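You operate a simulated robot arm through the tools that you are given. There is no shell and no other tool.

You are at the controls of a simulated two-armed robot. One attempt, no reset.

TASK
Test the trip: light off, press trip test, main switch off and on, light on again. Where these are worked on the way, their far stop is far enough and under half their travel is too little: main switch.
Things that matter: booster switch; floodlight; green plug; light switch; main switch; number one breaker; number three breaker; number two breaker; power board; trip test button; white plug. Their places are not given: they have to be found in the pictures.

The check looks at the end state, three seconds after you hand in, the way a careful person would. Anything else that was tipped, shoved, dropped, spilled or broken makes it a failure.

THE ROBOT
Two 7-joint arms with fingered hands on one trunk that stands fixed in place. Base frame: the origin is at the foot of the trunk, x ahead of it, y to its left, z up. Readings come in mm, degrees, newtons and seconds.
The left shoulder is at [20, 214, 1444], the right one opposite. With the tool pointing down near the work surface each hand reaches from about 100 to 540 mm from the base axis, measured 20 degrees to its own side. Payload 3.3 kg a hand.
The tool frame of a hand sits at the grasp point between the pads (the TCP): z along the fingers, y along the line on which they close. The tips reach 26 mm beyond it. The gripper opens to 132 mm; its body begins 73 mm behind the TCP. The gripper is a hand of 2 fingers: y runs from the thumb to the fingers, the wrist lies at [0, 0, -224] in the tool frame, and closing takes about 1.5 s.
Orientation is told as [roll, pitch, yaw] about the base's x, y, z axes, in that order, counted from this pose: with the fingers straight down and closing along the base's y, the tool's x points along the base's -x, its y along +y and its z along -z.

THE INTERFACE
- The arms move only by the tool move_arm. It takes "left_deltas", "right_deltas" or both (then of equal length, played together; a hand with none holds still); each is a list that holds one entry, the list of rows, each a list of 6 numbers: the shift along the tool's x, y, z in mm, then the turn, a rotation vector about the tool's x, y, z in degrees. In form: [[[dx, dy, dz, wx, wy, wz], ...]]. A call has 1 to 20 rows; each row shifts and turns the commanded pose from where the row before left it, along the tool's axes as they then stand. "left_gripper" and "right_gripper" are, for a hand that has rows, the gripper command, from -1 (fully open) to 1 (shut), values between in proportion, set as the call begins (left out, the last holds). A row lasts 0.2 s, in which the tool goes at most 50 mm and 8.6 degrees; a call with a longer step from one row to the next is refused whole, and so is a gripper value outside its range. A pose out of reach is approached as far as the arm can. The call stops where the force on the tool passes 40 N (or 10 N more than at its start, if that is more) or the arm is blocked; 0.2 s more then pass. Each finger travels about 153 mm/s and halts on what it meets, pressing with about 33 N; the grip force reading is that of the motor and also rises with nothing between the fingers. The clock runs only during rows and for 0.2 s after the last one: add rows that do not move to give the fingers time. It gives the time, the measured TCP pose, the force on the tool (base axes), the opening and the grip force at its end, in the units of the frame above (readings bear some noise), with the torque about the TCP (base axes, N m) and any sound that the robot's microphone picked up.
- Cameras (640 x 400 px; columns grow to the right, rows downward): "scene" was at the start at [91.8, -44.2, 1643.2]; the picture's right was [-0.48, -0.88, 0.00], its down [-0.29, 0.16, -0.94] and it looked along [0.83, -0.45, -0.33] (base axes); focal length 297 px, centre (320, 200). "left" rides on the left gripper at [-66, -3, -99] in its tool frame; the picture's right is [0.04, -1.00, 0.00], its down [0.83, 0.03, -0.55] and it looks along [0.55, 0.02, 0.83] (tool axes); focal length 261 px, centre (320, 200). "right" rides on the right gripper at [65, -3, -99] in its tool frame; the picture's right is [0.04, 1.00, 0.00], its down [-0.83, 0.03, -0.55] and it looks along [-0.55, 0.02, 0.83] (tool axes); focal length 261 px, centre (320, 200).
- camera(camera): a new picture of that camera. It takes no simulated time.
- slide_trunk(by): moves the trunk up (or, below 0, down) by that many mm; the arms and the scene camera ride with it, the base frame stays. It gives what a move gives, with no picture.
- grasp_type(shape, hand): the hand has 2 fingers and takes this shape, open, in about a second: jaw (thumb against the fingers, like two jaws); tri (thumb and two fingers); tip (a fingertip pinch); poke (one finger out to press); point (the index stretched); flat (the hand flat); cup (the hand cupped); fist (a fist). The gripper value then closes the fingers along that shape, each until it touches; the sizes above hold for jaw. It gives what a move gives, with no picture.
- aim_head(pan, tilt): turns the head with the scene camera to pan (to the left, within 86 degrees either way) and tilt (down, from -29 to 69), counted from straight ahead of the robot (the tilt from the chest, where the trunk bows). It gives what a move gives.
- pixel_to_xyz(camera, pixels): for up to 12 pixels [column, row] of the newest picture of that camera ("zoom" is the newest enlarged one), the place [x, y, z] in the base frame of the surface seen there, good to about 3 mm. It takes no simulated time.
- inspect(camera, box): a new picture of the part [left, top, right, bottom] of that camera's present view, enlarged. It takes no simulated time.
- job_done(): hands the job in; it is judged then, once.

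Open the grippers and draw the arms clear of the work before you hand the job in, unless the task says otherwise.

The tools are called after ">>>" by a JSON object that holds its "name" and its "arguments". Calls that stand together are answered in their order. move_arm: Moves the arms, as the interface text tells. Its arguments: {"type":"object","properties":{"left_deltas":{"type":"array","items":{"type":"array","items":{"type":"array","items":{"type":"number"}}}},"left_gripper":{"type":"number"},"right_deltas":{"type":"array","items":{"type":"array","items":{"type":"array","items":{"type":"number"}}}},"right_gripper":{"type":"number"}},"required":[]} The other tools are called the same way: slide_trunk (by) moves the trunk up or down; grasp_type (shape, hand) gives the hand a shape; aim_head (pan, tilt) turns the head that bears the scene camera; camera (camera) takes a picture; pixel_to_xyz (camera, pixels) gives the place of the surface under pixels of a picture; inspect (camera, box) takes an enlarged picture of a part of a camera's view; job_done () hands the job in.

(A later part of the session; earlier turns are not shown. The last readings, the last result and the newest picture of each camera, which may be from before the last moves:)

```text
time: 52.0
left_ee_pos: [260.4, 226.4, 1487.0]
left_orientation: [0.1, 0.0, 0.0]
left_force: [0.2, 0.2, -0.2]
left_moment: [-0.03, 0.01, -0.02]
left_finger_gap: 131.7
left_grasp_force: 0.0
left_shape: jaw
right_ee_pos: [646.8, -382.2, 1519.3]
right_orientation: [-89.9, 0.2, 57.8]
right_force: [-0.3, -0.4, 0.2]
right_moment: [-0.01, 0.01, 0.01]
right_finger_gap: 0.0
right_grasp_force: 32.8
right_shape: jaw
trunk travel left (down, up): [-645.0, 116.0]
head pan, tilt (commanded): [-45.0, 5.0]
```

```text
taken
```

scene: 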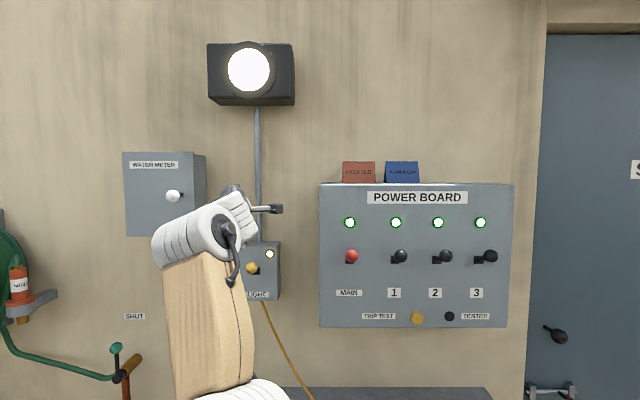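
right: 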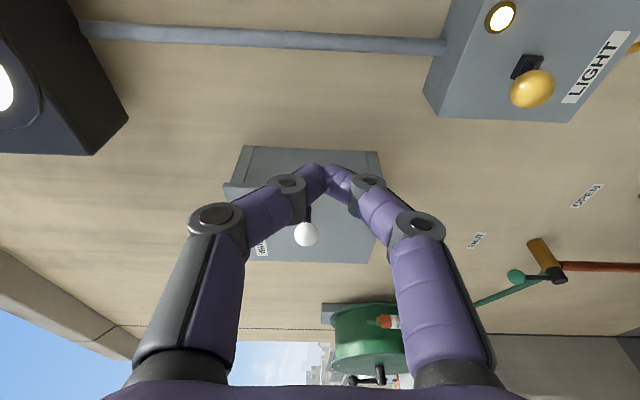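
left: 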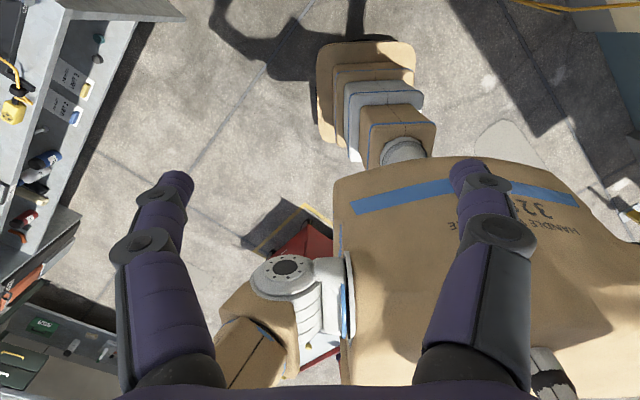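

All rows reached; the hand is at s≈728, t≈−187, z≈1519, and the hand camera sees the brass light knob at (532,88). I measure the knob and slot with it.

>>> {"name": "pixel_to_xyz", "arguments": {"camera": "right", "pixels": [[532, 88], [520, 88], [545, 88], [532, 75], [532, 102], [525, 65], [501, 17], [595, 65], [440, 110], [328, 175], [306, 235], [570, 115]]}}

>>> {"name": "inspect", "arguments": {"camera": "right", "box": [420, 0, 640, 140]}}

```text
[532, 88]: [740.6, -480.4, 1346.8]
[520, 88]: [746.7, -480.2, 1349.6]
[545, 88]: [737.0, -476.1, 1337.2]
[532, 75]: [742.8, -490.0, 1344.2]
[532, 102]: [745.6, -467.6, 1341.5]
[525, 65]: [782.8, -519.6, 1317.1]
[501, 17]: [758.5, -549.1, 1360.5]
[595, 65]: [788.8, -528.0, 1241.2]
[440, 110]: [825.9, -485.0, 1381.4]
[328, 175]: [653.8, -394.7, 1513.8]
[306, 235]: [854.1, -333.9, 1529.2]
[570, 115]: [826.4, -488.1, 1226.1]
```

```text
2.86 times, centred on (530, 70) of right
```

zoom: 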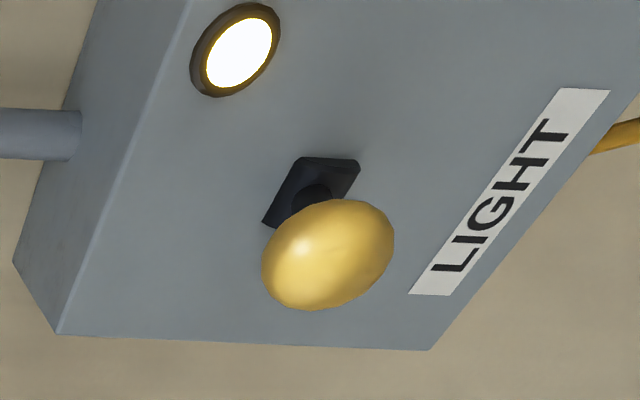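

Light knob centre is about s≈870, t≈−183, z≈1338 (radius ≈16), with its slot at z≈1317, so it is up. I lower the hand to z≈1338 at s≈728 and open the fingers to about 56 mm (thumb above, finger below) to cage the knob.

>>> {"name": "move_arm", "arguments": {"right_deltas": [[[0, 13, 0, 0, 0, 0], [0, 13, 0, 0, 0, 0], [0, 13, 0, 0, 0, 0], [0, 13, 0, 0, 0, 0], [0, 13, 0, 0, 0, 0], [0, 13, 0, 0, 0, 0], [0, 13, 0, 0, 0, 0], [0, 13, 0, 0, 0, 0], [0, 13, 0, 0, 0, 0], [0, 13, 0, 0, 0, 0], [0, 13, 0, 0, 0, 0], [0, 13, 0, 0, 0, 0], [0, 13, 0, 0, 0, 0], [0, 12, 0, 0, 0, 0]]], "right_gripper": 0.15}}

>>> {"name": "camera", "arguments": {"camera": "right"}}

>>> {"name": "camera", "arguments": {"camera": "scene"}}

```text
time: 55.2
left_ee_pos: [261.6, 227.0, 1487.7]
left_orientation: [0.0, 0.0, 0.1]
left_force: [-0.8, -0.5, 0.3]
left_moment: [0.0, 0.0, 0.03]
left_finger_gap: 131.9
left_grasp_force: 0.0
left_shape: jaw
right_ee_pos: [640.1, -416.1, 1352.4]
right_orientation: [-92.2, 2.2, 54.8]
right_force: [-0.1, 0.0, 0.0]
right_moment: [0.04, 0.03, 0.03]
right_finger_gap: 55.8
right_grasp_force: 0.0
right_shape: jaw
trunk travel left (down, up): [-645.0, 116.0]
head pan, tilt (commanded): [-45.0, 5.0]
stopped in row 14 (right hand): the arm was blocked; the commanded pose is now the measured one
```

```text
taken
```

right: 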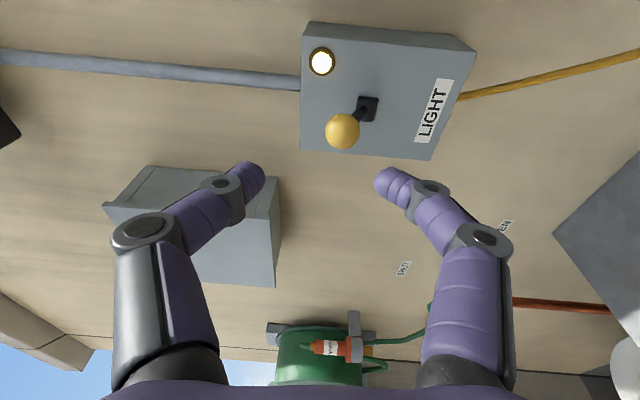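

```text
taken
```

scene: 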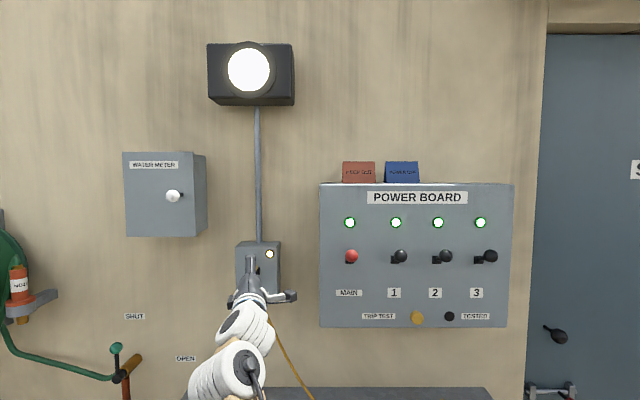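

The arm reported blocked near z≈1352 (t drifted to −158), probably because the hand became almost aligned with the forearm. I tilt the tool down ~15° to give the wrist a better angle.

>>> {"name": "move_arm", "arguments": {"right_deltas": [[[0, 0, 0, -3, 0, 0], [0, 0, 0, -3, 0, 0], [0, 0, 0, -3, 0, 0], [0, 0, 0, -3, 0, 0], [0, 0, 0, -3, 0, 0]]]}}

```text
time: 56.5
left_ee_pos: [260.3, 227.2, 1487.3]
left_orientation: [0.0, 0.0, -0.1]
left_force: [0.3, -0.8, 0.2]
left_moment: [0.01, -0.02, 0.01]
left_finger_gap: 131.6
left_grasp_force: 0.0
left_shape: jaw
right_ee_pos: [634.8, -434.5, 1349.7]
right_orientation: [-77.2, 3.1, 53.2]
right_force: [0.0, 0.7, 0.2]
right_moment: [0.07, 0.03, -0.03]
right_finger_gap: 55.7
right_grasp_force: 0.1
right_shape: jaw
trunk travel left (down, up): [-645.0, 116.0]
head pan, tilt (commanded): [-45.0, 5.0]
```

Tilt worked (tool 13° down, azimuth −37°); TCP is at s≈756, t≈−142, z≈1350. I shift left ~42 mm to line up with the knob at t≈−183.

>>> {"name": "move_arm", "arguments": {"right_deltas": [[[-8.3, -0.7, 1.07, 0, 0, 0], [-8.3, -0.7, 1.07, 0, 0, 0], [-8.3, -0.7, 1.07, 0, 0, 0], [-8.3, -0.7, 1.07, 0, 0, 0], [-8.3, -0.7, 1.07, 0, 0, 0]]]}}

>>> {"name": "camera", "arguments": {"camera": "right"}}

>>> {"name": "camera", "arguments": {"camera": "scene"}}

```text
time: 57.6
left_ee_pos: [261.5, 225.8, 1487.1]
left_orientation: [-0.1, 0.0, -0.1]
left_force: [0.3, -0.7, 0.3]
left_moment: [0.0, 0.0, 0.02]
left_finger_gap: 132.2
left_grasp_force: 0.1
left_shape: jaw
right_ee_pos: [664.5, -402.3, 1350.4]
right_orientation: [-77.1, 3.0, 53.3]
right_force: [0.4, 0.8, -0.9]
right_moment: [-0.02, 0.0, -0.02]
right_finger_gap: 55.7
right_grasp_force: 0.1
right_shape: jaw
trunk travel left (down, up): [-645.0, 116.0]
head pan, tilt (commanded): [-45.0, 5.0]
```

```text
taken
```

right: 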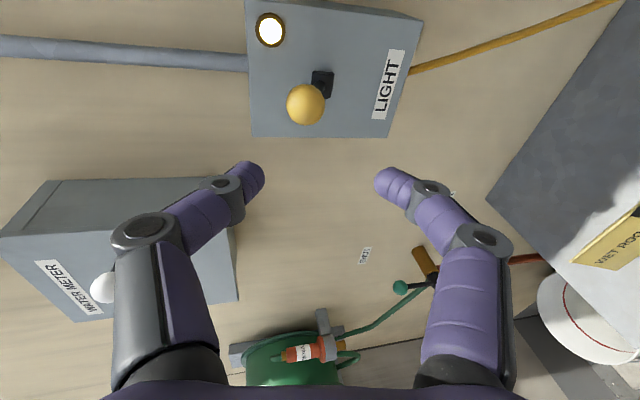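

```text
taken
```

scene: 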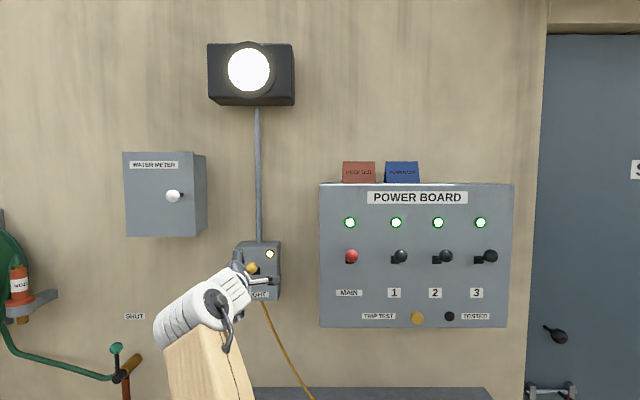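

The knob at (305,105) sits between the two fingertips in the hand view. I advance ~110 mm toward the wall so the knob comes between the pads.

>>> {"name": "move_arm", "arguments": {"right_deltas": [[[1.72, -1.44, 10.8, 0, 0, 0], [1.72, -1.44, 10.8, 0, 0, 0], [1.72, -1.44, 10.8, 0, 0, 0], [1.72, -1.44, 10.8, 0, 0, 0], [1.72, -1.44, 10.8, 0, 0, 0], [1.72, -1.44, 10.8, 0, 0, 0], [1.72, -1.44, 10.8, 0, 0, 0], [1.72, -1.44, 10.8, 0, 0, 0]]]}}

>>> {"name": "camera", "arguments": {"camera": "right"}}

```text
time: 59.5
left_ee_pos: [261.1, 226.0, 1487.0]
left_orientation: [0.0, 0.0, 0.0]
left_force: [0.2, -0.1, 0.6]
left_moment: [0.03, -0.01, -0.01]
left_finger_gap: 131.8
left_grasp_force: 0.0
left_shape: jaw
right_ee_pos: [732.7, -443.8, 1342.8]
right_orientation: [-77.0, 2.0, 55.2]
right_force: [0.1, -0.3, -0.3]
right_moment: [0.01, -0.02, 0.0]
right_finger_gap: 55.8
right_grasp_force: 0.1
right_shape: jaw
trunk travel left (down, up): [-645.0, 116.0]
head pan, tilt (commanded): [-45.0, 5.0]
```

```text
taken
```

right: 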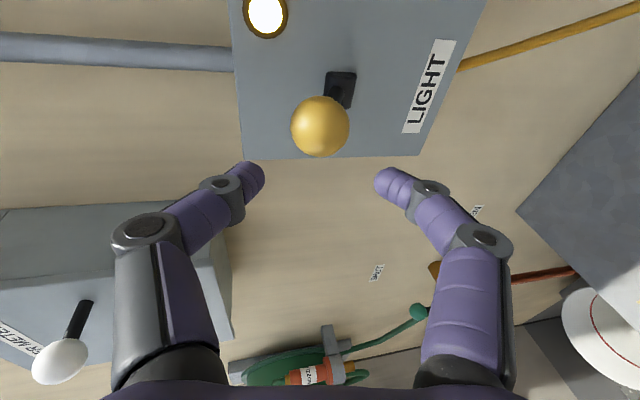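

The hand drifted left to t≈−204 (the knob is at row 125, right of the tool axis). I check whether this is lag with still rows before correcting.

>>> {"name": "move_arm", "arguments": {"right_deltas": [[[0, 0, 0, 0, 0, 0], [0, 0, 0, 0, 0, 0]]]}}

>>> {"name": "camera", "arguments": {"camera": "scene"}}

```text
time: 60.0
left_ee_pos: [260.5, 227.9, 1488.4]
left_orientation: [0.1, 0.0, -0.1]
left_force: [0.3, -0.3, -0.2]
left_moment: [0.0, -0.01, -0.01]
left_finger_gap: 132.0
left_grasp_force: 0.1
left_shape: jaw
right_ee_pos: [733.2, -443.2, 1342.5]
right_orientation: [-76.8, 2.1, 55.3]
right_force: [-0.1, -0.5, -0.3]
right_moment: [-0.02, -0.02, 0.02]
right_finger_gap: 55.7
right_grasp_force: 0.0
right_shape: jaw
trunk travel left (down, up): [-645.0, 116.0]
head pan, tilt (commanded): [-45.0, 5.0]
```

```text
taken
```

scene: 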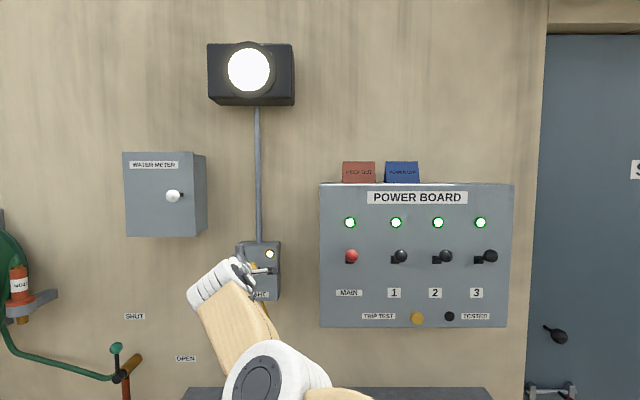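

It is a steady offset, not lag. I correct by moving right ~21 mm.

>>> {"name": "move_arm", "arguments": {"right_deltas": [[[5.2, 0.4, -0.9, 0, 0, 0], [5.2, 0.4, -0.9, 0, 0, 0], [5.2, 0.4, -0.9, 0, 0, 0], [5.2, 0.4, -0.9, 0, 0, 0]]]}}

>>> {"name": "camera", "arguments": {"camera": "right"}}

```text
time: 61.0
left_ee_pos: [260.0, 228.1, 1487.3]
left_orientation: [0.0, -0.1, 0.0]
left_force: [0.4, 0.2, 0.1]
left_moment: [0.02, 0.02, -0.05]
left_finger_gap: 132.1
left_grasp_force: 0.0
left_shape: jaw
right_ee_pos: [717.5, -458.4, 1344.1]
right_orientation: [-77.0, 2.0, 55.1]
right_force: [0.5, 0.3, -0.4]
right_moment: [-0.01, 0.01, 0.0]
right_finger_gap: 55.7
right_grasp_force: 0.0
right_shape: jaw
trunk travel left (down, up): [-645.0, 116.0]
head pan, tilt (commanded): [-45.0, 5.0]
```

```text
taken
```

right: 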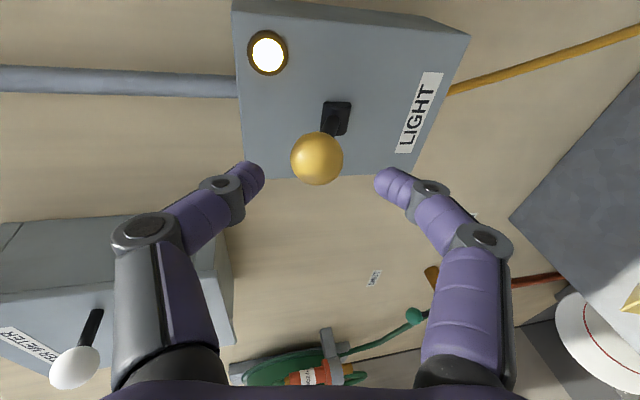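

Now TCP is at s≈832, t≈−183 and the knob (317,158) is on the tool axis. I advance another 33 mm to bring the knob between the pads.

>>> {"name": "move_arm", "arguments": {"right_deltas": [[[1.3, -0.66, 6.5, 0, 0, 0], [1.3, -0.66, 6.5, 0, 0, 0], [1.3, -0.66, 6.5, 0, 0, 0], [1.3, -0.66, 6.5, 0, 0, 0], [1.3, -0.66, 6.5, 0, 0, 0]]]}}

>>> {"name": "camera", "arguments": {"camera": "right"}}

```text
time: 62.2
left_ee_pos: [262.3, 225.4, 1486.7]
left_orientation: [0.0, 0.0, -0.1]
left_force: [0.1, 0.3, 0.4]
left_moment: [-0.01, -0.04, 0.0]
left_finger_gap: 131.8
left_grasp_force: 0.1
left_shape: jaw
right_ee_pos: [740.1, -481.5, 1338.9]
right_orientation: [-76.9, 2.1, 55.2]
right_force: [-0.5, -0.2, -0.4]
right_moment: [-0.03, 0.03, 0.03]
right_finger_gap: 55.6
right_grasp_force: 0.0
right_shape: jaw
trunk travel left (down, up): [-645.0, 116.0]
head pan, tilt (commanded): [-45.0, 5.0]
```

```text
taken
```

right: 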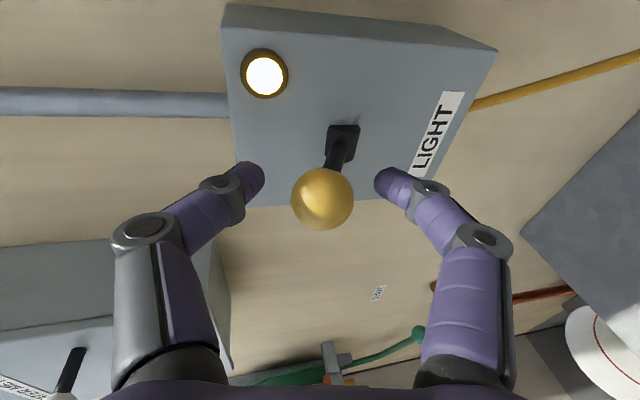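

The knob is now exactly between the pads (322,198). I push the lever down with the upper finger: 54 mm straight down in 6 mm rows.

>>> {"name": "move_arm", "arguments": {"right_deltas": [[[-0.2, 5.84, 1.36, 0, 0, 0], [-0.2, 5.84, 1.36, 0, 0, 0], [-0.2, 5.84, 1.36, 0, 0, 0], [-0.2, 5.84, 1.36, 0, 0, 0], [-0.2, 5.84, 1.36, 0, 0, 0], [-0.2, 5.84, 1.36, 0, 0, 0], [-0.2, 5.84, 1.36, 0, 0, 0], [-0.2, 5.84, 1.36, 0, 0, 0], [-0.2, 5.84, 1.36, 0, 0, 0]]]}}

>>> {"name": "camera", "arguments": {"camera": "right"}}

>>> {"name": "camera", "arguments": {"camera": "scene"}}

```text
time: 64.2
left_ee_pos: [261.8, 226.3, 1486.7]
left_orientation: [0.0, 0.0, 0.0]
left_force: [-0.3, -0.6, 0.9]
left_moment: [0.0, 0.01, -0.02]
left_finger_gap: 132.1
left_grasp_force: 0.0
left_shape: jaw
right_ee_pos: [740.7, -481.0, 1286.4]
right_orientation: [-76.9, 2.1, 55.2]
right_force: [-0.9, 0.3, -0.1]
right_moment: [0.0, -0.02, 0.01]
right_finger_gap: 56.2
right_grasp_force: 0.1
right_shape: jaw
trunk travel left (down, up): [-645.0, 116.0]
head pan, tilt (commanded): [-45.0, 5.0]
```

```text
taken
```

right: 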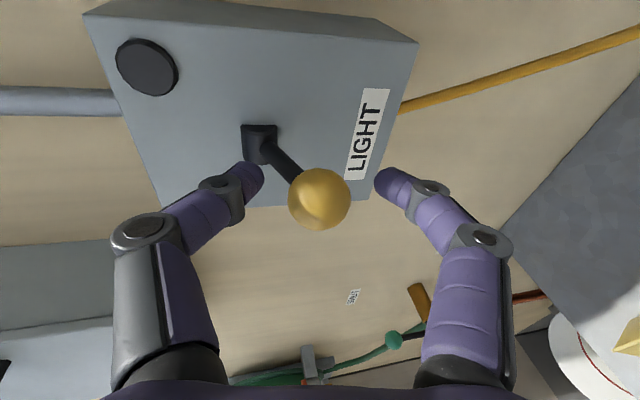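

```text
taken
```

scene: 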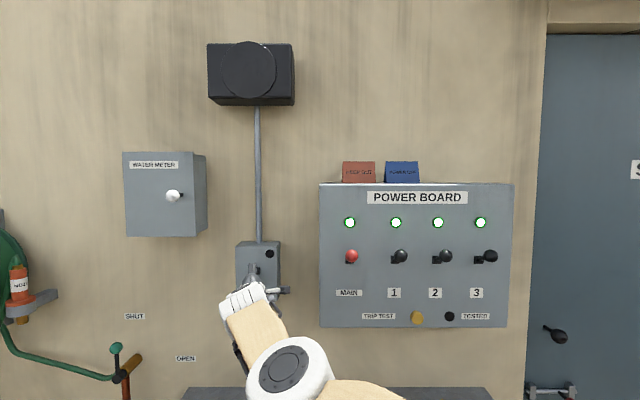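

Light is off: floodlight and indicator dark, lever fully down. I back the hand straight out along the tool axis.

>>> {"name": "move_arm", "arguments": {"right_deltas": [[[0, 0, -8, 0, 0, 0], [0, 0, -10, 0, 0, 0], [0, 0, -10, 0, 0, 0], [0, 0, -10, 0, 0, 0], [0, 0, -10, 0, 0, 0], [0, 0, -10, 0, 0, 0], [0, 0, -10, 0, 0, 0], [0, 0, -10, 0, 0, 0], [0, 0, -10, 0, 0, 0], [0, 0, -10, 0, 0, 0], [0, 0, -10, 0, 0, 0]]]}}

>>> {"name": "camera", "arguments": {"camera": "right"}}

```text
time: 66.8
left_ee_pos: [260.6, 226.1, 1486.9]
left_orientation: [0.0, 0.0, 0.0]
left_force: [-0.6, -0.3, 0.5]
left_moment: [0.03, 0.0, -0.01]
left_finger_gap: 131.9
left_grasp_force: 0.2
left_shape: jaw
right_ee_pos: [647.3, -450.2, 1320.9]
right_orientation: [-78.1, 2.4, 52.6]
right_force: [0.0, 1.0, -0.4]
right_moment: [-0.02, 0.0, 0.01]
right_finger_gap: 56.0
right_grasp_force: 0.0
right_shape: jaw
trunk travel left (down, up): [-645.0, 116.0]
head pan, tilt (commanded): [-45.0, 5.0]
stopped in row 11 (right hand): the arm was blocked; the commanded pose is now the measured one
```

```text
taken
```

right: 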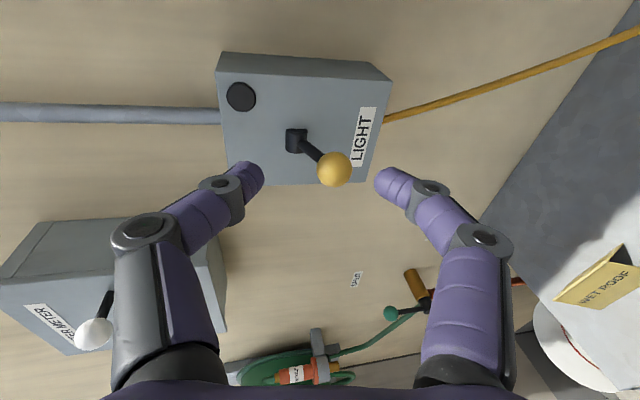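

The light box view confirms the lever stays down; the hand is at s≈776, t≈−139, z≈1321. I check the trip button, board and bench positions with a fresh scene picture tilted down.

>>> {"name": "aim_head", "arguments": {"pan": -50, "tilt": 18}}

>>> {"name": "camera", "arguments": {"camera": "scene"}}

```text
time: 67.6
left_ee_pos: [261.1, 227.2, 1486.0]
left_orientation: [0.0, 0.0, 0.1]
left_force: [-0.1, -0.2, -0.1]
left_moment: [0.0, -0.02, -0.02]
left_finger_gap: 131.7
left_grasp_force: 0.1
left_shape: jaw
right_ee_pos: [648.0, -448.4, 1322.4]
right_orientation: [-78.0, 2.2, 52.8]
right_force: [0.2, -0.4, -0.5]
right_moment: [-0.01, -0.01, 0.01]
right_finger_gap: 56.0
right_grasp_force: 0.1
right_shape: jaw
trunk travel left (down, up): [-645.0, 116.0]
head pan, tilt (commanded): [-50.0, 18.0]
```

```text
taken
```

scene: 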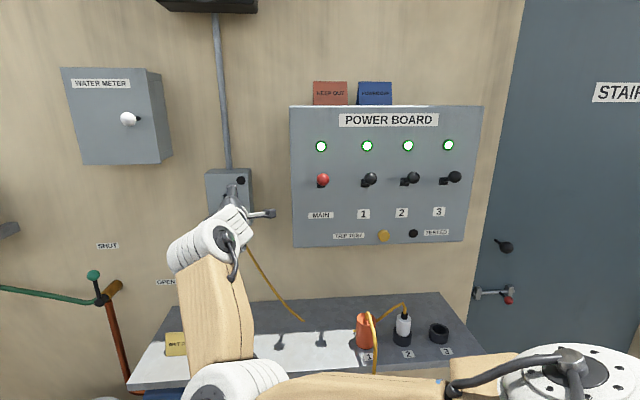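

Now the whole board is in clear view. I measure the main lever, breakers, trip button, lamp and bench items.

>>> {"name": "pixel_to_xyz", "arguments": {"camera": "scene", "pixels": [[323, 179], [321, 185], [371, 178], [413, 178], [455, 176], [384, 236], [413, 233], [300, 230], [350, 315], [300, 360], [403, 318], [366, 325]]}}

>>> {"name": "inspect", "arguments": {"camera": "scene", "box": [285, 100, 485, 250]}}

```text
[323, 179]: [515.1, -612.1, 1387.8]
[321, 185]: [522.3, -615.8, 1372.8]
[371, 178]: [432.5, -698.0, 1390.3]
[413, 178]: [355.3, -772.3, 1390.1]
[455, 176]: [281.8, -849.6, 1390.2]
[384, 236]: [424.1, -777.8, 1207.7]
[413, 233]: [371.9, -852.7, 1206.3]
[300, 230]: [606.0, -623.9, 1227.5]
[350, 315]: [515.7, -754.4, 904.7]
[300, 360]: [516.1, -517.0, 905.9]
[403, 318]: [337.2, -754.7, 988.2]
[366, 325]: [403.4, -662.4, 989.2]
```

```text
2.67 times, centred on (385, 175) of scene
```

zoom: 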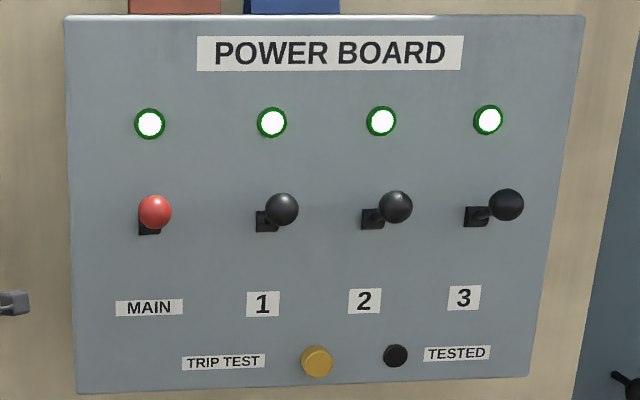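

Bench top is at z=905 and its items reach ~1000, so the way to the button (s≈850, t≈250, z≈1208) is free at z≥1200. I close the fingers and move right and down, backing off a little.

>>> {"name": "move_arm", "arguments": {"right_deltas": [[[9.2, 6.3, -3.1, 0, 0, 0], [9.2, 6.3, -3.1, 0, 0, 0], [9.2, 6.3, -3.1, 0, 0, 0], [9.2, 6.3, -3.1, 0, 0, 0], [9.2, 6.3, -3.1, 0, 0, 0], [9.2, 6.3, -3.1, 0, 0, 0], [9.2, 6.3, -3.1, 0, 0, 0], [9.2, 6.3, -3.1, 0, 0, 0], [9.2, 6.3, -3.1, 0, 0, 0], [9.2, 6.3, -3.1, 0, 0, 0]]], "right_gripper": 1}}

>>> {"name": "camera", "arguments": {"camera": "scene"}}

```text
time: 70.0
left_ee_pos: [261.4, 224.8, 1487.1]
left_orientation: [0.0, 0.0, -0.1]
left_force: [0.0, -0.3, 0.1]
left_moment: [0.01, 0.01, -0.02]
left_finger_gap: 131.9
left_grasp_force: 0.1
left_shape: jaw
right_ee_pos: [546.7, -532.8, 1291.4]
right_orientation: [-80.3, 3.5, 49.3]
right_force: [-0.5, -0.1, -0.9]
right_moment: [-0.03, -0.04, -0.03]
right_finger_gap: 0.1
right_grasp_force: 33.2
right_shape: jaw
trunk travel left (down, up): [-645.0, 116.0]
head pan, tilt (commanded): [-50.0, 18.0]
stopped in row 10 (right hand): the arm was blocked; the commanded pose is now the measured one
```

```text
taken
```

scene: 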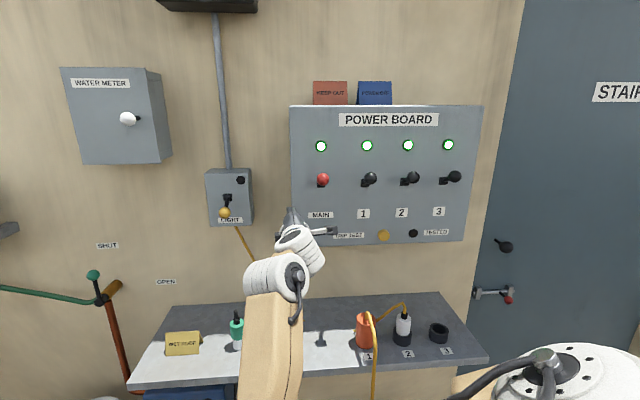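

Light lever is clearly down at (224,212) and the hand is at t≈−10, z≈1291. I continue right and down with smaller rows.

>>> {"name": "move_arm", "arguments": {"right_deltas": [[[7.5, 4.3, -2, 0, 0.3, 0], [7.5, 4.3, -2, 0, 0.3, 0], [7.5, 4.3, -2, 0, 0.3, 0], [7.5, 4.3, -2, 0, 0.3, 0], [7.5, 4.3, -2, 0, 0.3, 0], [7.5, 4.3, -2, 0, 0.3, 0], [7.5, 4.3, -2, 0, 0.3, 0], [7.5, 4.3, -2, 0, 0.3, 0], [7.5, 4.3, -2, 0, 0.3, 0], [7.5, 4.3, -2, 0, 0.3, 0], [7.5, 4.3, -2, 0, 0.3, 0], [7.5, 4.3, -2, 0, 0.3, 0], [7.5, 4.3, -2, 0, 0.3, 0], [7.5, 4.3, -2, 0, 0.3, 0]]]}}

>>> {"name": "camera", "arguments": {"camera": "scene"}}

```text
time: 73.0
left_ee_pos: [260.3, 228.1, 1487.3]
left_orientation: [0.0, 0.1, -0.1]
left_force: [0.9, 0.4, -0.3]
left_moment: [-0.02, -0.03, 0.03]
left_finger_gap: 131.8
left_grasp_force: 0.0
left_shape: jaw
right_ee_pos: [442.1, -596.2, 1255.9]
right_orientation: [-82.2, 4.0, 44.1]
right_force: [0.4, 0.9, 0.2]
right_moment: [0.02, 0.0, -0.03]
right_finger_gap: 0.0
right_grasp_force: 33.0
right_shape: jaw
trunk travel left (down, up): [-645.0, 116.0]
head pan, tilt (commanded): [-50.0, 18.0]
```

```text
taken
```

scene: 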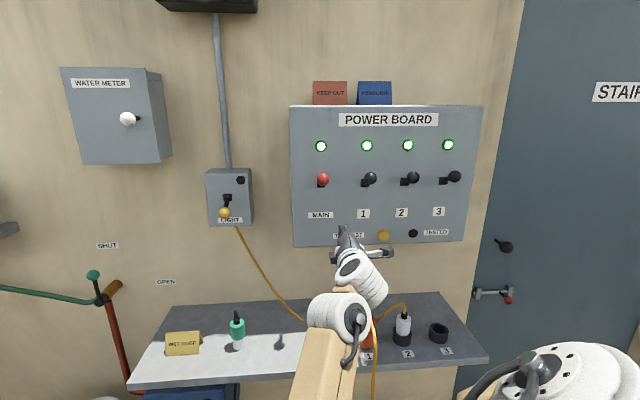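

On track at s≈734, t≈109, z≈1256. I continue to t≈250, z≈1208 in front of the trip test button, levelling the tool slightly.

>>> {"name": "move_arm", "arguments": {"right_deltas": [[[8.6, 3.55, 0.6, 0.4, 0, 0], [8.6, 3.55, 0.6, 0.4, 0, 0], [8.6, 3.55, 0.6, 0.4, 0, 0], [8.6, 3.55, 0.6, 0.4, 0, 0], [8.6, 3.55, 0.6, 0.4, 0, 0], [8.6, 3.55, 0.6, 0.4, 0, 0], [8.6, 3.55, 0.6, 0.4, 0, 0], [8.6, 3.55, 0.6, 0.4, 0, 0], [8.6, 3.55, 0.6, 0.4, 0, 0], [8.6, 3.55, 0.6, 0.4, 0, 0], [8.6, 3.55, 0.6, 0.4, 0, 0], [8.6, 3.55, 0.6, 0.4, 0, 0], [8.6, 3.55, 0.6, 0.4, 0, 0], [8.6, 3.55, 0.6, 0.4, 0, 0], [8.6, 3.55, 0.6, 0.4, 0, 0], [8.6, 3.55, 0.6, 0.4, 0, 0]]]}}

>>> {"name": "camera", "arguments": {"camera": "scene"}}

>>> {"name": "camera", "arguments": {"camera": "right"}}

```text
time: 76.4
left_ee_pos: [261.5, 226.1, 1487.6]
left_orientation: [0.1, 0.0, 0.0]
left_force: [0.0, -1.0, -0.5]
left_moment: [-0.01, 0.0, -0.01]
left_finger_gap: 132.0
left_grasp_force: 0.0
left_shape: jaw
right_ee_pos: [350.4, -688.6, 1195.6]
right_orientation: [-86.9, 4.0, 45.5]
right_force: [0.9, 0.3, 0.7]
right_moment: [0.0, 0.01, 0.01]
right_finger_gap: 0.0
right_grasp_force: 31.7
right_shape: jaw
trunk travel left (down, up): [-645.0, 116.0]
head pan, tilt (commanded): [-50.0, 18.0]
```

```text
taken
```

scene: 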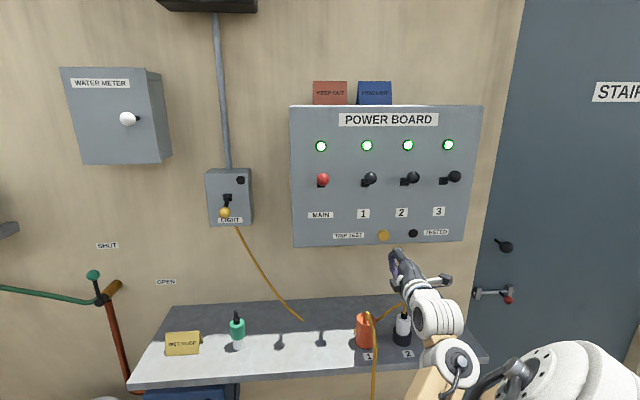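

```text
taken
```

right: 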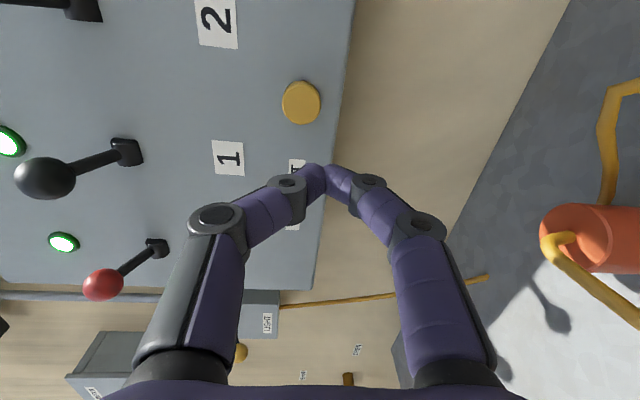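

The hand is at t≈239, z≈1196, slightly left and below the button. I align (right 11, up 12.5) and advance 65 mm toward it.

>>> {"name": "move_arm", "arguments": {"right_deltas": [[[4, -3.9, -0.2, 0, 0, 0], [4, -3.9, -0.2, 0, 0, 0], [4, -3.9, -0.2, 0, 0, 0], [0.1, -0.5, 9, 0, 0, 0], [0.1, -0.5, 9, 0, 0, 0], [0.1, -0.5, 9, 0, 0, 0], [0.1, -0.5, 9, 0, 0, 0], [0.1, -0.5, 9, 0, 0, 0], [0.1, -0.5, 9, 0, 0, 0], [0.1, -0.5, 9, 0, 0, 0]]]}}

>>> {"name": "camera", "arguments": {"camera": "scene"}}

>>> {"name": "camera", "arguments": {"camera": "right"}}

```text
time: 78.6
left_ee_pos: [262.1, 225.3, 1486.9]
left_orientation: [0.0, 0.0, 0.0]
left_force: [0.6, -0.2, -0.3]
left_moment: [-0.06, 0.0, -0.03]
left_finger_gap: 131.7
left_grasp_force: 0.1
left_shape: jaw
right_ee_pos: [386.0, -740.2, 1207.2]
right_orientation: [-86.9, 4.1, 45.4]
right_force: [-0.6, -0.5, 0.4]
right_moment: [0.0, 0.0, -0.02]
right_finger_gap: 0.0
right_grasp_force: 33.5
right_shape: jaw
trunk travel left (down, up): [-645.0, 116.0]
head pan, tilt (commanded): [-50.0, 18.0]
```

```text
taken
```

scene: 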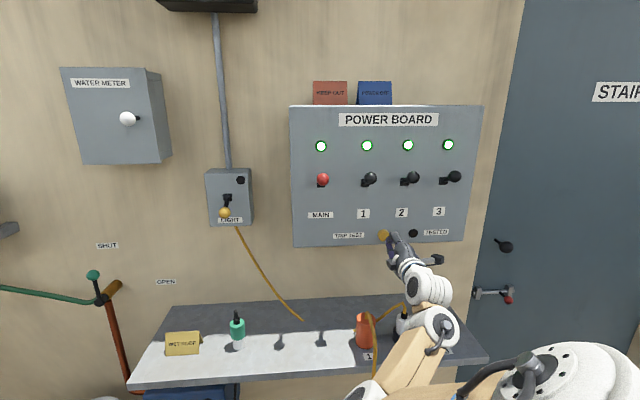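

```text
taken
```

right: 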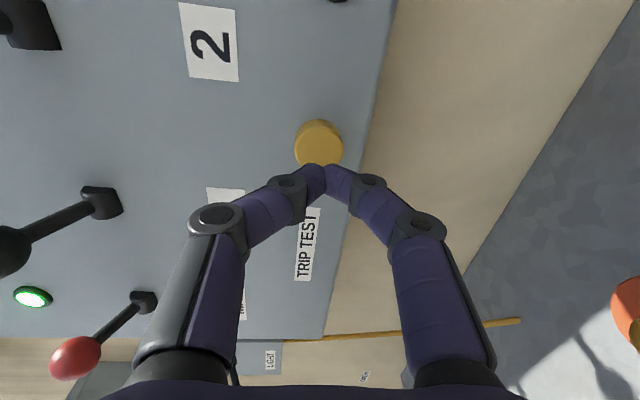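

The trip button is just ahead at (318,142) in the hand view. I measure its centre before pressing.

>>> {"name": "pixel_to_xyz", "arguments": {"camera": "right", "pixels": [[318, 142], [300, 142], [338, 142], [318, 128], [325, 172], [360, 100]]}}

```text
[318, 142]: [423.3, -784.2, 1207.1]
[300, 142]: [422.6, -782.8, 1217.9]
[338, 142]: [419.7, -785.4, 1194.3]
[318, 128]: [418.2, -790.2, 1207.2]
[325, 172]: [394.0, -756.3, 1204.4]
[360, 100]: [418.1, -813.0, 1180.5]
```

Button centre is at s≈853, t≈255, z≈1207. I advance and press it in small rows.

>>> {"name": "move_arm", "arguments": {"right_deltas": [[[0.9, -0.3, 6, 0, 0, 0], [0.9, -0.3, 6, 0, 0, 0], [0.9, -0.3, 6, 0, 0, 0], [0.9, -0.3, 6, 0, 0, 0], [0, -0.2, 3, 0, 0, 0], [0, -0.2, 3, 0, 0, 0], [0, -0.2, 3, 0, 0, 0], [0, -0.2, 3, 0, 0, 0], [0, -0.2, 3, 0, 0, 0], [0, -0.2, 3, 0, 0, 0]]]}}

>>> {"name": "camera", "arguments": {"camera": "scene"}}

>>> {"name": "camera", "arguments": {"camera": "right"}}

```text
time: 80.8
left_ee_pos: [258.8, 229.4, 1486.5]
left_orientation: [-0.1, -0.1, 0.1]
left_force: [-0.2, -0.4, 1.1]
left_moment: [0.0, 0.02, 0.01]
left_finger_gap: 131.8
left_grasp_force: 0.1
left_shape: jaw
right_ee_pos: [411.2, -771.1, 1209.4]
right_orientation: [-86.9, 4.1, 45.6]
right_force: [-12.7, 15.8, -6.1]
right_moment: [0.23, 0.17, 0.02]
right_finger_gap: 0.0
right_grasp_force: 33.3
right_shape: jaw
trunk travel left (down, up): [-645.0, 116.0]
head pan, tilt (commanded): [-50.0, 18.0]
heard: click
```

```text
taken
```

scene: 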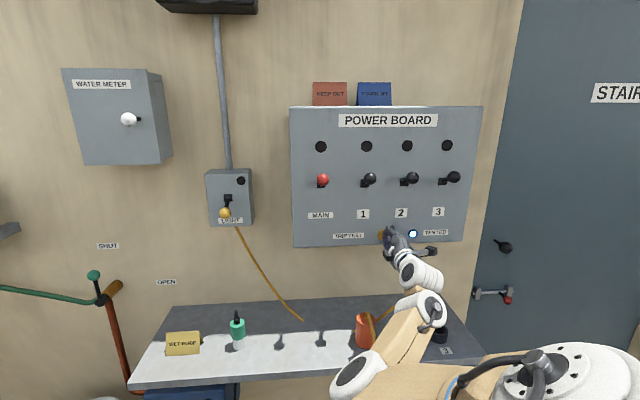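

```text
taken
```

right: 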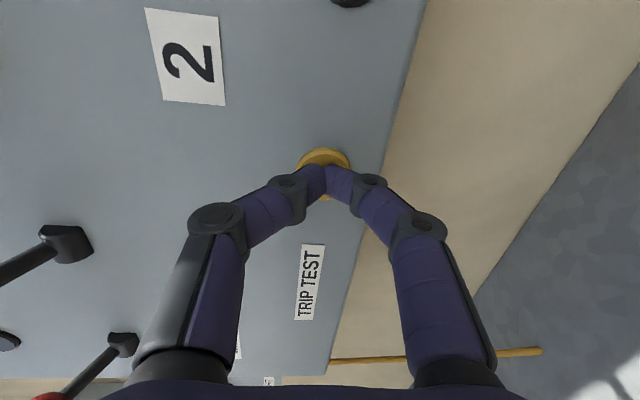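

A click: all four board lamps went dark and TESTED lit up. I retract from the button.

>>> {"name": "move_arm", "arguments": {"right_deltas": [[[0, 0, -6, 0, 0, 0], [0, 0, -8, 0, 0, 0], [0, 0, -9, 0, 0, 0], [0, 0, -9, 0, 0, 0], [0, 0, -9, 0, 0, 0], [0, 0, -9, 0, 0, 0], [0, 0, -9, 0, 0, 0], [0, 0, -9, 0, 0, 0], [0, 0, -9, 0, 0, 0], [0, 0, -9, 0, 0, 0], [0, 0, -9, 0, 0, 0]]]}}

>>> {"name": "inspect", "arguments": {"camera": "scene", "box": [285, 100, 485, 250]}}

```text
time: 83.2
left_ee_pos: [261.5, 226.4, 1487.5]
left_orientation: [0.0, 0.0, 0.1]
left_force: [0.8, -0.1, -0.7]
left_moment: [-0.02, 0.03, 0.01]
left_finger_gap: 131.8
left_grasp_force: 0.1
left_shape: jaw
right_ee_pos: [346.6, -707.4, 1214.4]
right_orientation: [-86.8, 4.2, 45.5]
right_force: [1.4, -1.0, 0.1]
right_moment: [0.01, 0.0, -0.01]
right_finger_gap: 0.1
right_grasp_force: 33.1
right_shape: jaw
trunk travel left (down, up): [-645.0, 116.0]
head pan, tilt (commanded): [-50.0, 18.0]
```

```text
2.67 times, centred on (385, 175) of scene
```

zoom: 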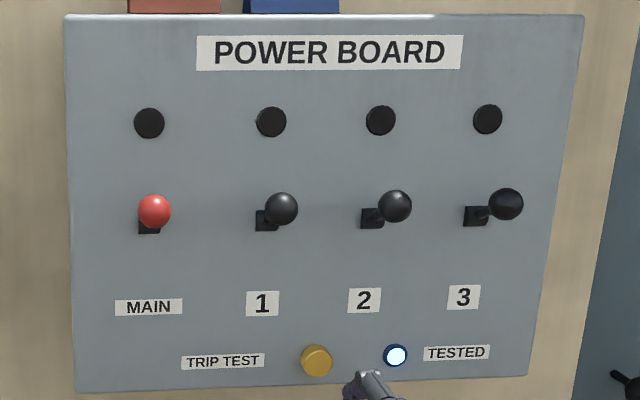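

Breaker levers remain up, TESTED is lit. I move left and up toward the main lever, staying at s≈745 below the knobs.

>>> {"name": "move_arm", "arguments": {"right_deltas": [[[-9, -4.6, -0.2, 0, 0, 0], [-9, -4.6, -0.2, 0, 0, 0], [-9, -4.6, -0.2, 0, 0, 0], [-9, -4.6, -0.2, 0, 0, 0], [-9, -4.6, -0.2, 0, 0, 0], [-9, -4.6, -0.2, 0, 0, 0], [-9, -4.6, -0.2, 0, 0, 0], [-9, -4.6, -0.2, 0, 0, 0], [-9, -4.6, -0.2, 0, 0, 0], [-9, -4.6, -0.2, 0, 0, 0], [-9, -4.6, -0.2, 0, 0, 0], [-9, -4.6, -0.2, 0, 0, 0], [-9, -4.6, -0.2, 0, 0, 0], [-9, -4.6, -0.2, 0, 0, 0], [-9, -4.6, -0.2, 0, 0, 0], [-9, -4.6, -0.2, 0, 0, 0], [-9, -4.6, -0.2, 0, 0, 0], [-9, -4.6, -0.2, 0, 0, 0]]]}}

>>> {"name": "camera", "arguments": {"camera": "scene"}}

```text
time: 87.2
left_ee_pos: [261.0, 226.2, 1486.4]
left_orientation: [0.0, 0.1, -0.1]
left_force: [-0.6, 0.5, -0.2]
left_moment: [0.0, 0.0, -0.01]
left_finger_gap: 131.9
left_grasp_force: 0.1
left_shape: jaw
right_ee_pos: [449.4, -612.6, 1304.2]
right_orientation: [-89.2, 4.8, 42.3]
right_force: [-0.3, -0.2, 0.4]
right_moment: [-0.05, -0.02, 0.0]
right_finger_gap: 0.0
right_grasp_force: 32.5
right_shape: jaw
trunk travel left (down, up): [-645.0, 116.0]
head pan, tilt (commanded): [-50.0, 18.0]
stopped in row 18 (right hand): the arm was blocked; the commanded pose is now the measured one
```

```text
taken
```

scene: 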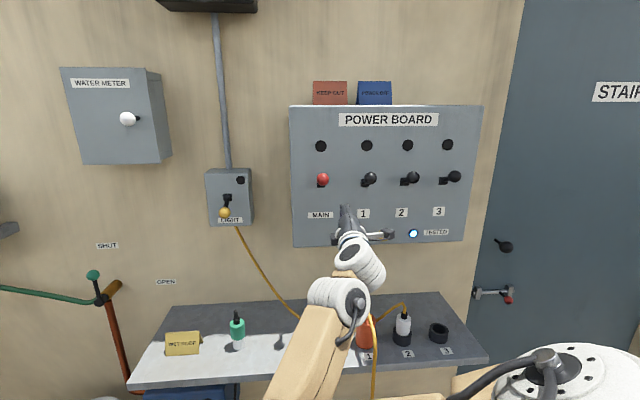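

Blocked again near wrist alignment (t≈115, z≈1304). I tilt the tool down ~15° as before to free the wrist, then continue.

>>> {"name": "move_arm", "arguments": {"right_deltas": [[[0, 0, 0, -3, 0, 0], [0, 0, 0, -3, 0, 0], [0, 0, 0, -3, 0, 0], [0, 0, 0, -3, 0, 0], [0, 0, 0, -3, 0, 0]]]}}

```text
time: 88.4
left_ee_pos: [260.6, 226.7, 1487.3]
left_orientation: [0.1, 0.0, -0.1]
left_force: [0.1, 0.8, 0.6]
left_moment: [0.05, -0.01, 0.0]
left_finger_gap: 131.8
left_grasp_force: 0.0
left_shape: jaw
right_ee_pos: [449.8, -608.7, 1299.5]
right_orientation: [-73.9, 4.7, 42.6]
right_force: [-0.9, -0.5, 0.1]
right_moment: [0.0, 0.05, 0.0]
right_finger_gap: 0.0
right_grasp_force: 33.0
right_shape: jaw
trunk travel left (down, up): [-645.0, 116.0]
head pan, tilt (commanded): [-50.0, 18.0]
```

Tilt done; TCP s≈748, t≈112, z≈1300. I rise and move left to (s≈746, t≈66, z≈1403), on the line along the tool axis to the main knob.

>>> {"name": "move_arm", "arguments": {"right_deltas": [[[-3.1, -8.5, -2.9, 0, 0, 0], [-3.1, -8.5, -2.9, 0, 0, 0], [-3.1, -8.5, -2.9, 0, 0, 0], [-3.1, -8.5, -2.9, 0, 0, 0], [-3.1, -8.5, -2.9, 0, 0, 0], [-3.1, -8.5, -2.9, 0, 0, 0], [-3.1, -8.5, -2.9, 0, 0, 0], [-3.1, -8.5, -2.9, 0, 0, 0], [-3.1, -8.5, -2.9, 0, 0, 0], [-3.1, -8.5, -2.9, 0, 0, 0], [-3.1, -8.5, -2.9, 0, 0, 0], [-3.1, -8.5, -2.9, 0, 0, 0]]]}}

>>> {"name": "camera", "arguments": {"camera": "scene"}}

>>> {"name": "camera", "arguments": {"camera": "right"}}

```text
time: 91.0
left_ee_pos: [260.6, 226.3, 1487.1]
left_orientation: [-0.1, 0.0, 0.0]
left_force: [-0.2, -0.3, -0.1]
left_moment: [0.01, 0.02, 0.0]
left_finger_gap: 131.9
left_grasp_force: 0.0
left_shape: jaw
right_ee_pos: [481.5, -575.2, 1406.4]
right_orientation: [-73.9, 4.7, 42.6]
right_force: [-0.1, -1.4, -0.1]
right_moment: [0.05, -0.02, 0.0]
right_finger_gap: 0.0
right_grasp_force: 33.3
right_shape: jaw
trunk travel left (down, up): [-645.0, 116.0]
head pan, tilt (commanded): [-50.0, 18.0]
```

```text
taken
```

scene: 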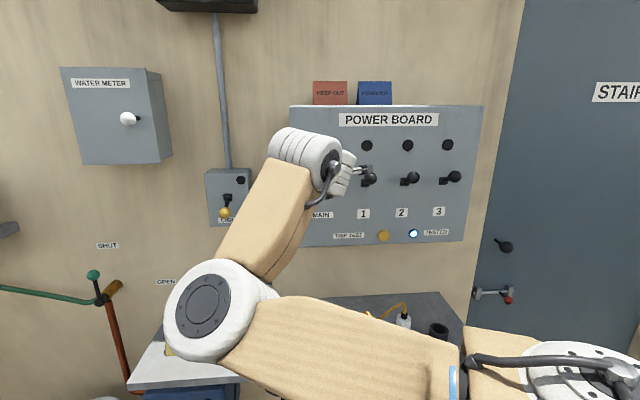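

```text
taken
```

right: 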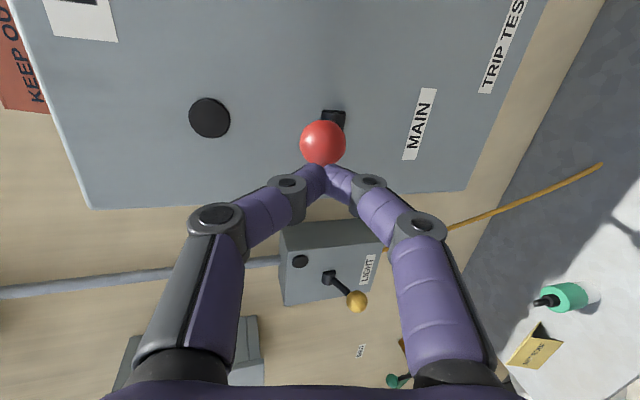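

The red main knob appears at (323,143), directly ahead of the fingertips. I measure it precisely.

>>> {"name": "pixel_to_xyz", "arguments": {"camera": "right", "pixels": [[323, 143], [305, 143], [341, 143], [323, 126], [335, 118], [420, 125], [324, 172]]}}

```text
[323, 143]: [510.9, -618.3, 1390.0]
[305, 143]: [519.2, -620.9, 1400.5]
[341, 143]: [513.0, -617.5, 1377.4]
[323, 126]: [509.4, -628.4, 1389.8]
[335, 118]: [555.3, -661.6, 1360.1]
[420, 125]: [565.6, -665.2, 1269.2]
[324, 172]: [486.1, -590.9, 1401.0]
```

Main knob centre is about (s 813, t 70.5, z 1384.5), on the tool axis 69 mm ahead. I open the fingers to ~56 mm and advance to cage it.

>>> {"name": "move_arm", "arguments": {"right_deltas": [[[0, 0, 0, 0, 0, 0], [0, 0, 0, 0, 0, 0], [0, 0, 0, 0, 0, 0], [0, 0, 0, 0, 0, 0], [0, 0.35, 8.3, 0, 0, 0], [0, 0.35, 8.3, 0, 0, 0], [0, 0.35, 8.3, 0, 0, 0], [0, 0.35, 8.3, 0, 0, 0], [0, 0.35, 8.3, 0, 0, 0], [0, 0.35, 8.3, 0, 0, 0], [0, 0.35, 8.3, 0, 0, 0], [0, 0.35, 8.3, 0, 0, 0]]], "right_gripper": 0.15}}

>>> {"name": "camera", "arguments": {"camera": "right"}}

```text
time: 93.6
left_ee_pos: [260.5, 226.7, 1487.0]
left_orientation: [-0.1, 0.0, 0.1]
left_force: [-0.2, -0.4, 0.2]
left_moment: [0.0, 0.0, -0.01]
left_finger_gap: 132.2
left_grasp_force: 0.0
left_shape: jaw
right_ee_pos: [523.1, -622.5, 1384.9]
right_orientation: [-73.8, 4.6, 42.7]
right_force: [0.2, 0.6, 0.4]
right_moment: [0.0, 0.0, 0.01]
right_finger_gap: 55.5
right_grasp_force: 0.0
right_shape: jaw
trunk travel left (down, up): [-645.0, 116.0]
head pan, tilt (commanded): [-50.0, 18.0]
```

```text
taken
```

right: 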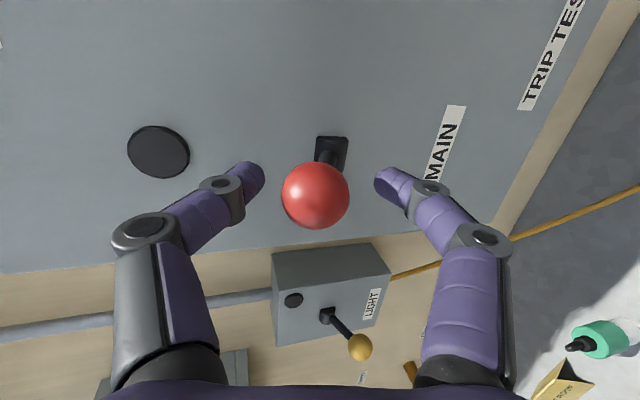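

The knob is between the pads (315,195). I push the main lever down 60 mm.

>>> {"name": "move_arm", "arguments": {"right_deltas": [[[-0.5, 5.75, 1.66, 0, 0, 0], [-0.5, 5.75, 1.66, 0, 0, 0], [-0.5, 5.75, 1.66, 0, 0, 0], [-0.5, 5.75, 1.66, 0, 0, 0], [-0.5, 5.75, 1.66, 0, 0, 0], [-0.5, 5.75, 1.66, 0, 0, 0], [-0.5, 5.75, 1.66, 0, 0, 0], [-0.5, 5.75, 1.66, 0, 0, 0], [-0.5, 5.75, 1.66, 0, 0, 0], [-0.5, 5.75, 1.66, 0, 0, 0]]]}}

>>> {"name": "camera", "arguments": {"camera": "right"}}

>>> {"name": "camera", "arguments": {"camera": "scene"}}

```text
time: 95.8
left_ee_pos: [260.7, 227.2, 1487.3]
left_orientation: [0.0, -0.1, 0.0]
left_force: [-0.2, -0.2, 0.2]
left_moment: [0.0, 0.0, 0.01]
left_finger_gap: 132.1
left_grasp_force: 0.0
left_shape: jaw
right_ee_pos: [522.6, -620.8, 1326.9]
right_orientation: [-73.9, 4.7, 42.7]
right_force: [-0.3, 0.1, 3.0]
right_moment: [-0.1, -0.03, 0.02]
right_finger_gap: 57.8
right_grasp_force: 0.0
right_shape: jaw
trunk travel left (down, up): [-645.0, 116.0]
head pan, tilt (commanded): [-50.0, 18.0]
```

```text
taken
```

right: 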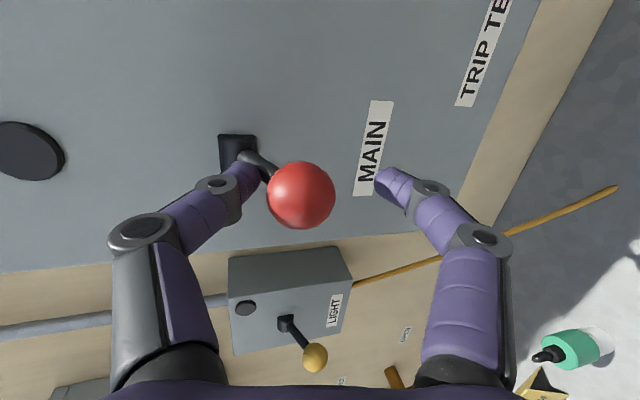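

```text
taken
```

scene: 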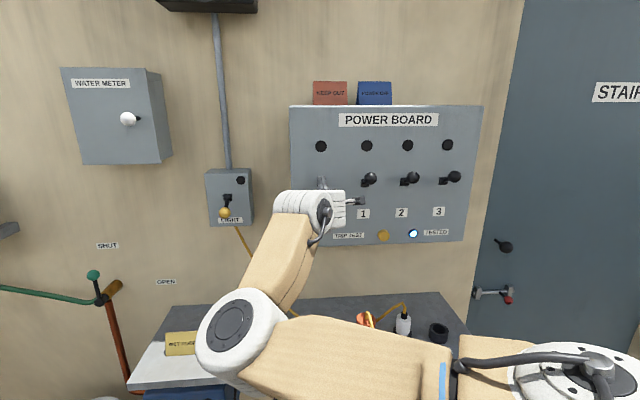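

The main lever is down with the upper finger resting on it (3 N). I push a bit further to confirm it is at its stop.

>>> {"name": "move_arm", "arguments": {"right_deltas": [[[-0.3, 2.9, 0.83, 0, 0, 0], [-0.3, 2.9, 0.83, 0, 0, 0], [-0.3, 2.9, 0.83, 0, 0, 0], [0, 0, 0, 0, 0, 0]]]}}

>>> {"name": "camera", "arguments": {"camera": "right"}}

```text
time: 96.8
left_ee_pos: [258.9, 228.2, 1486.8]
left_orientation: [-0.1, -0.1, -0.1]
left_force: [0.0, -0.7, 0.5]
left_moment: [-0.03, -0.01, 0.03]
left_finger_gap: 131.8
left_grasp_force: 0.2
left_shape: jaw
right_ee_pos: [521.0, -619.7, 1317.6]
right_orientation: [-74.1, 4.7, 42.5]
right_force: [-5.1, 3.3, 10.1]
right_moment: [-0.32, -0.37, -0.01]
right_finger_gap: 64.2
right_grasp_force: 0.0
right_shape: jaw
trunk travel left (down, up): [-645.0, 116.0]
head pan, tilt (commanded): [-50.0, 18.0]
```

```text
taken
```

right: 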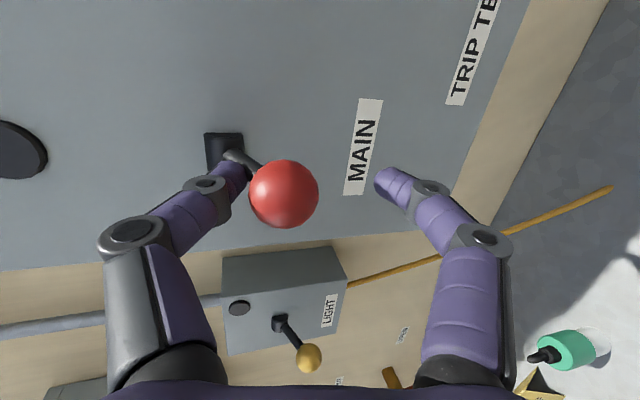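

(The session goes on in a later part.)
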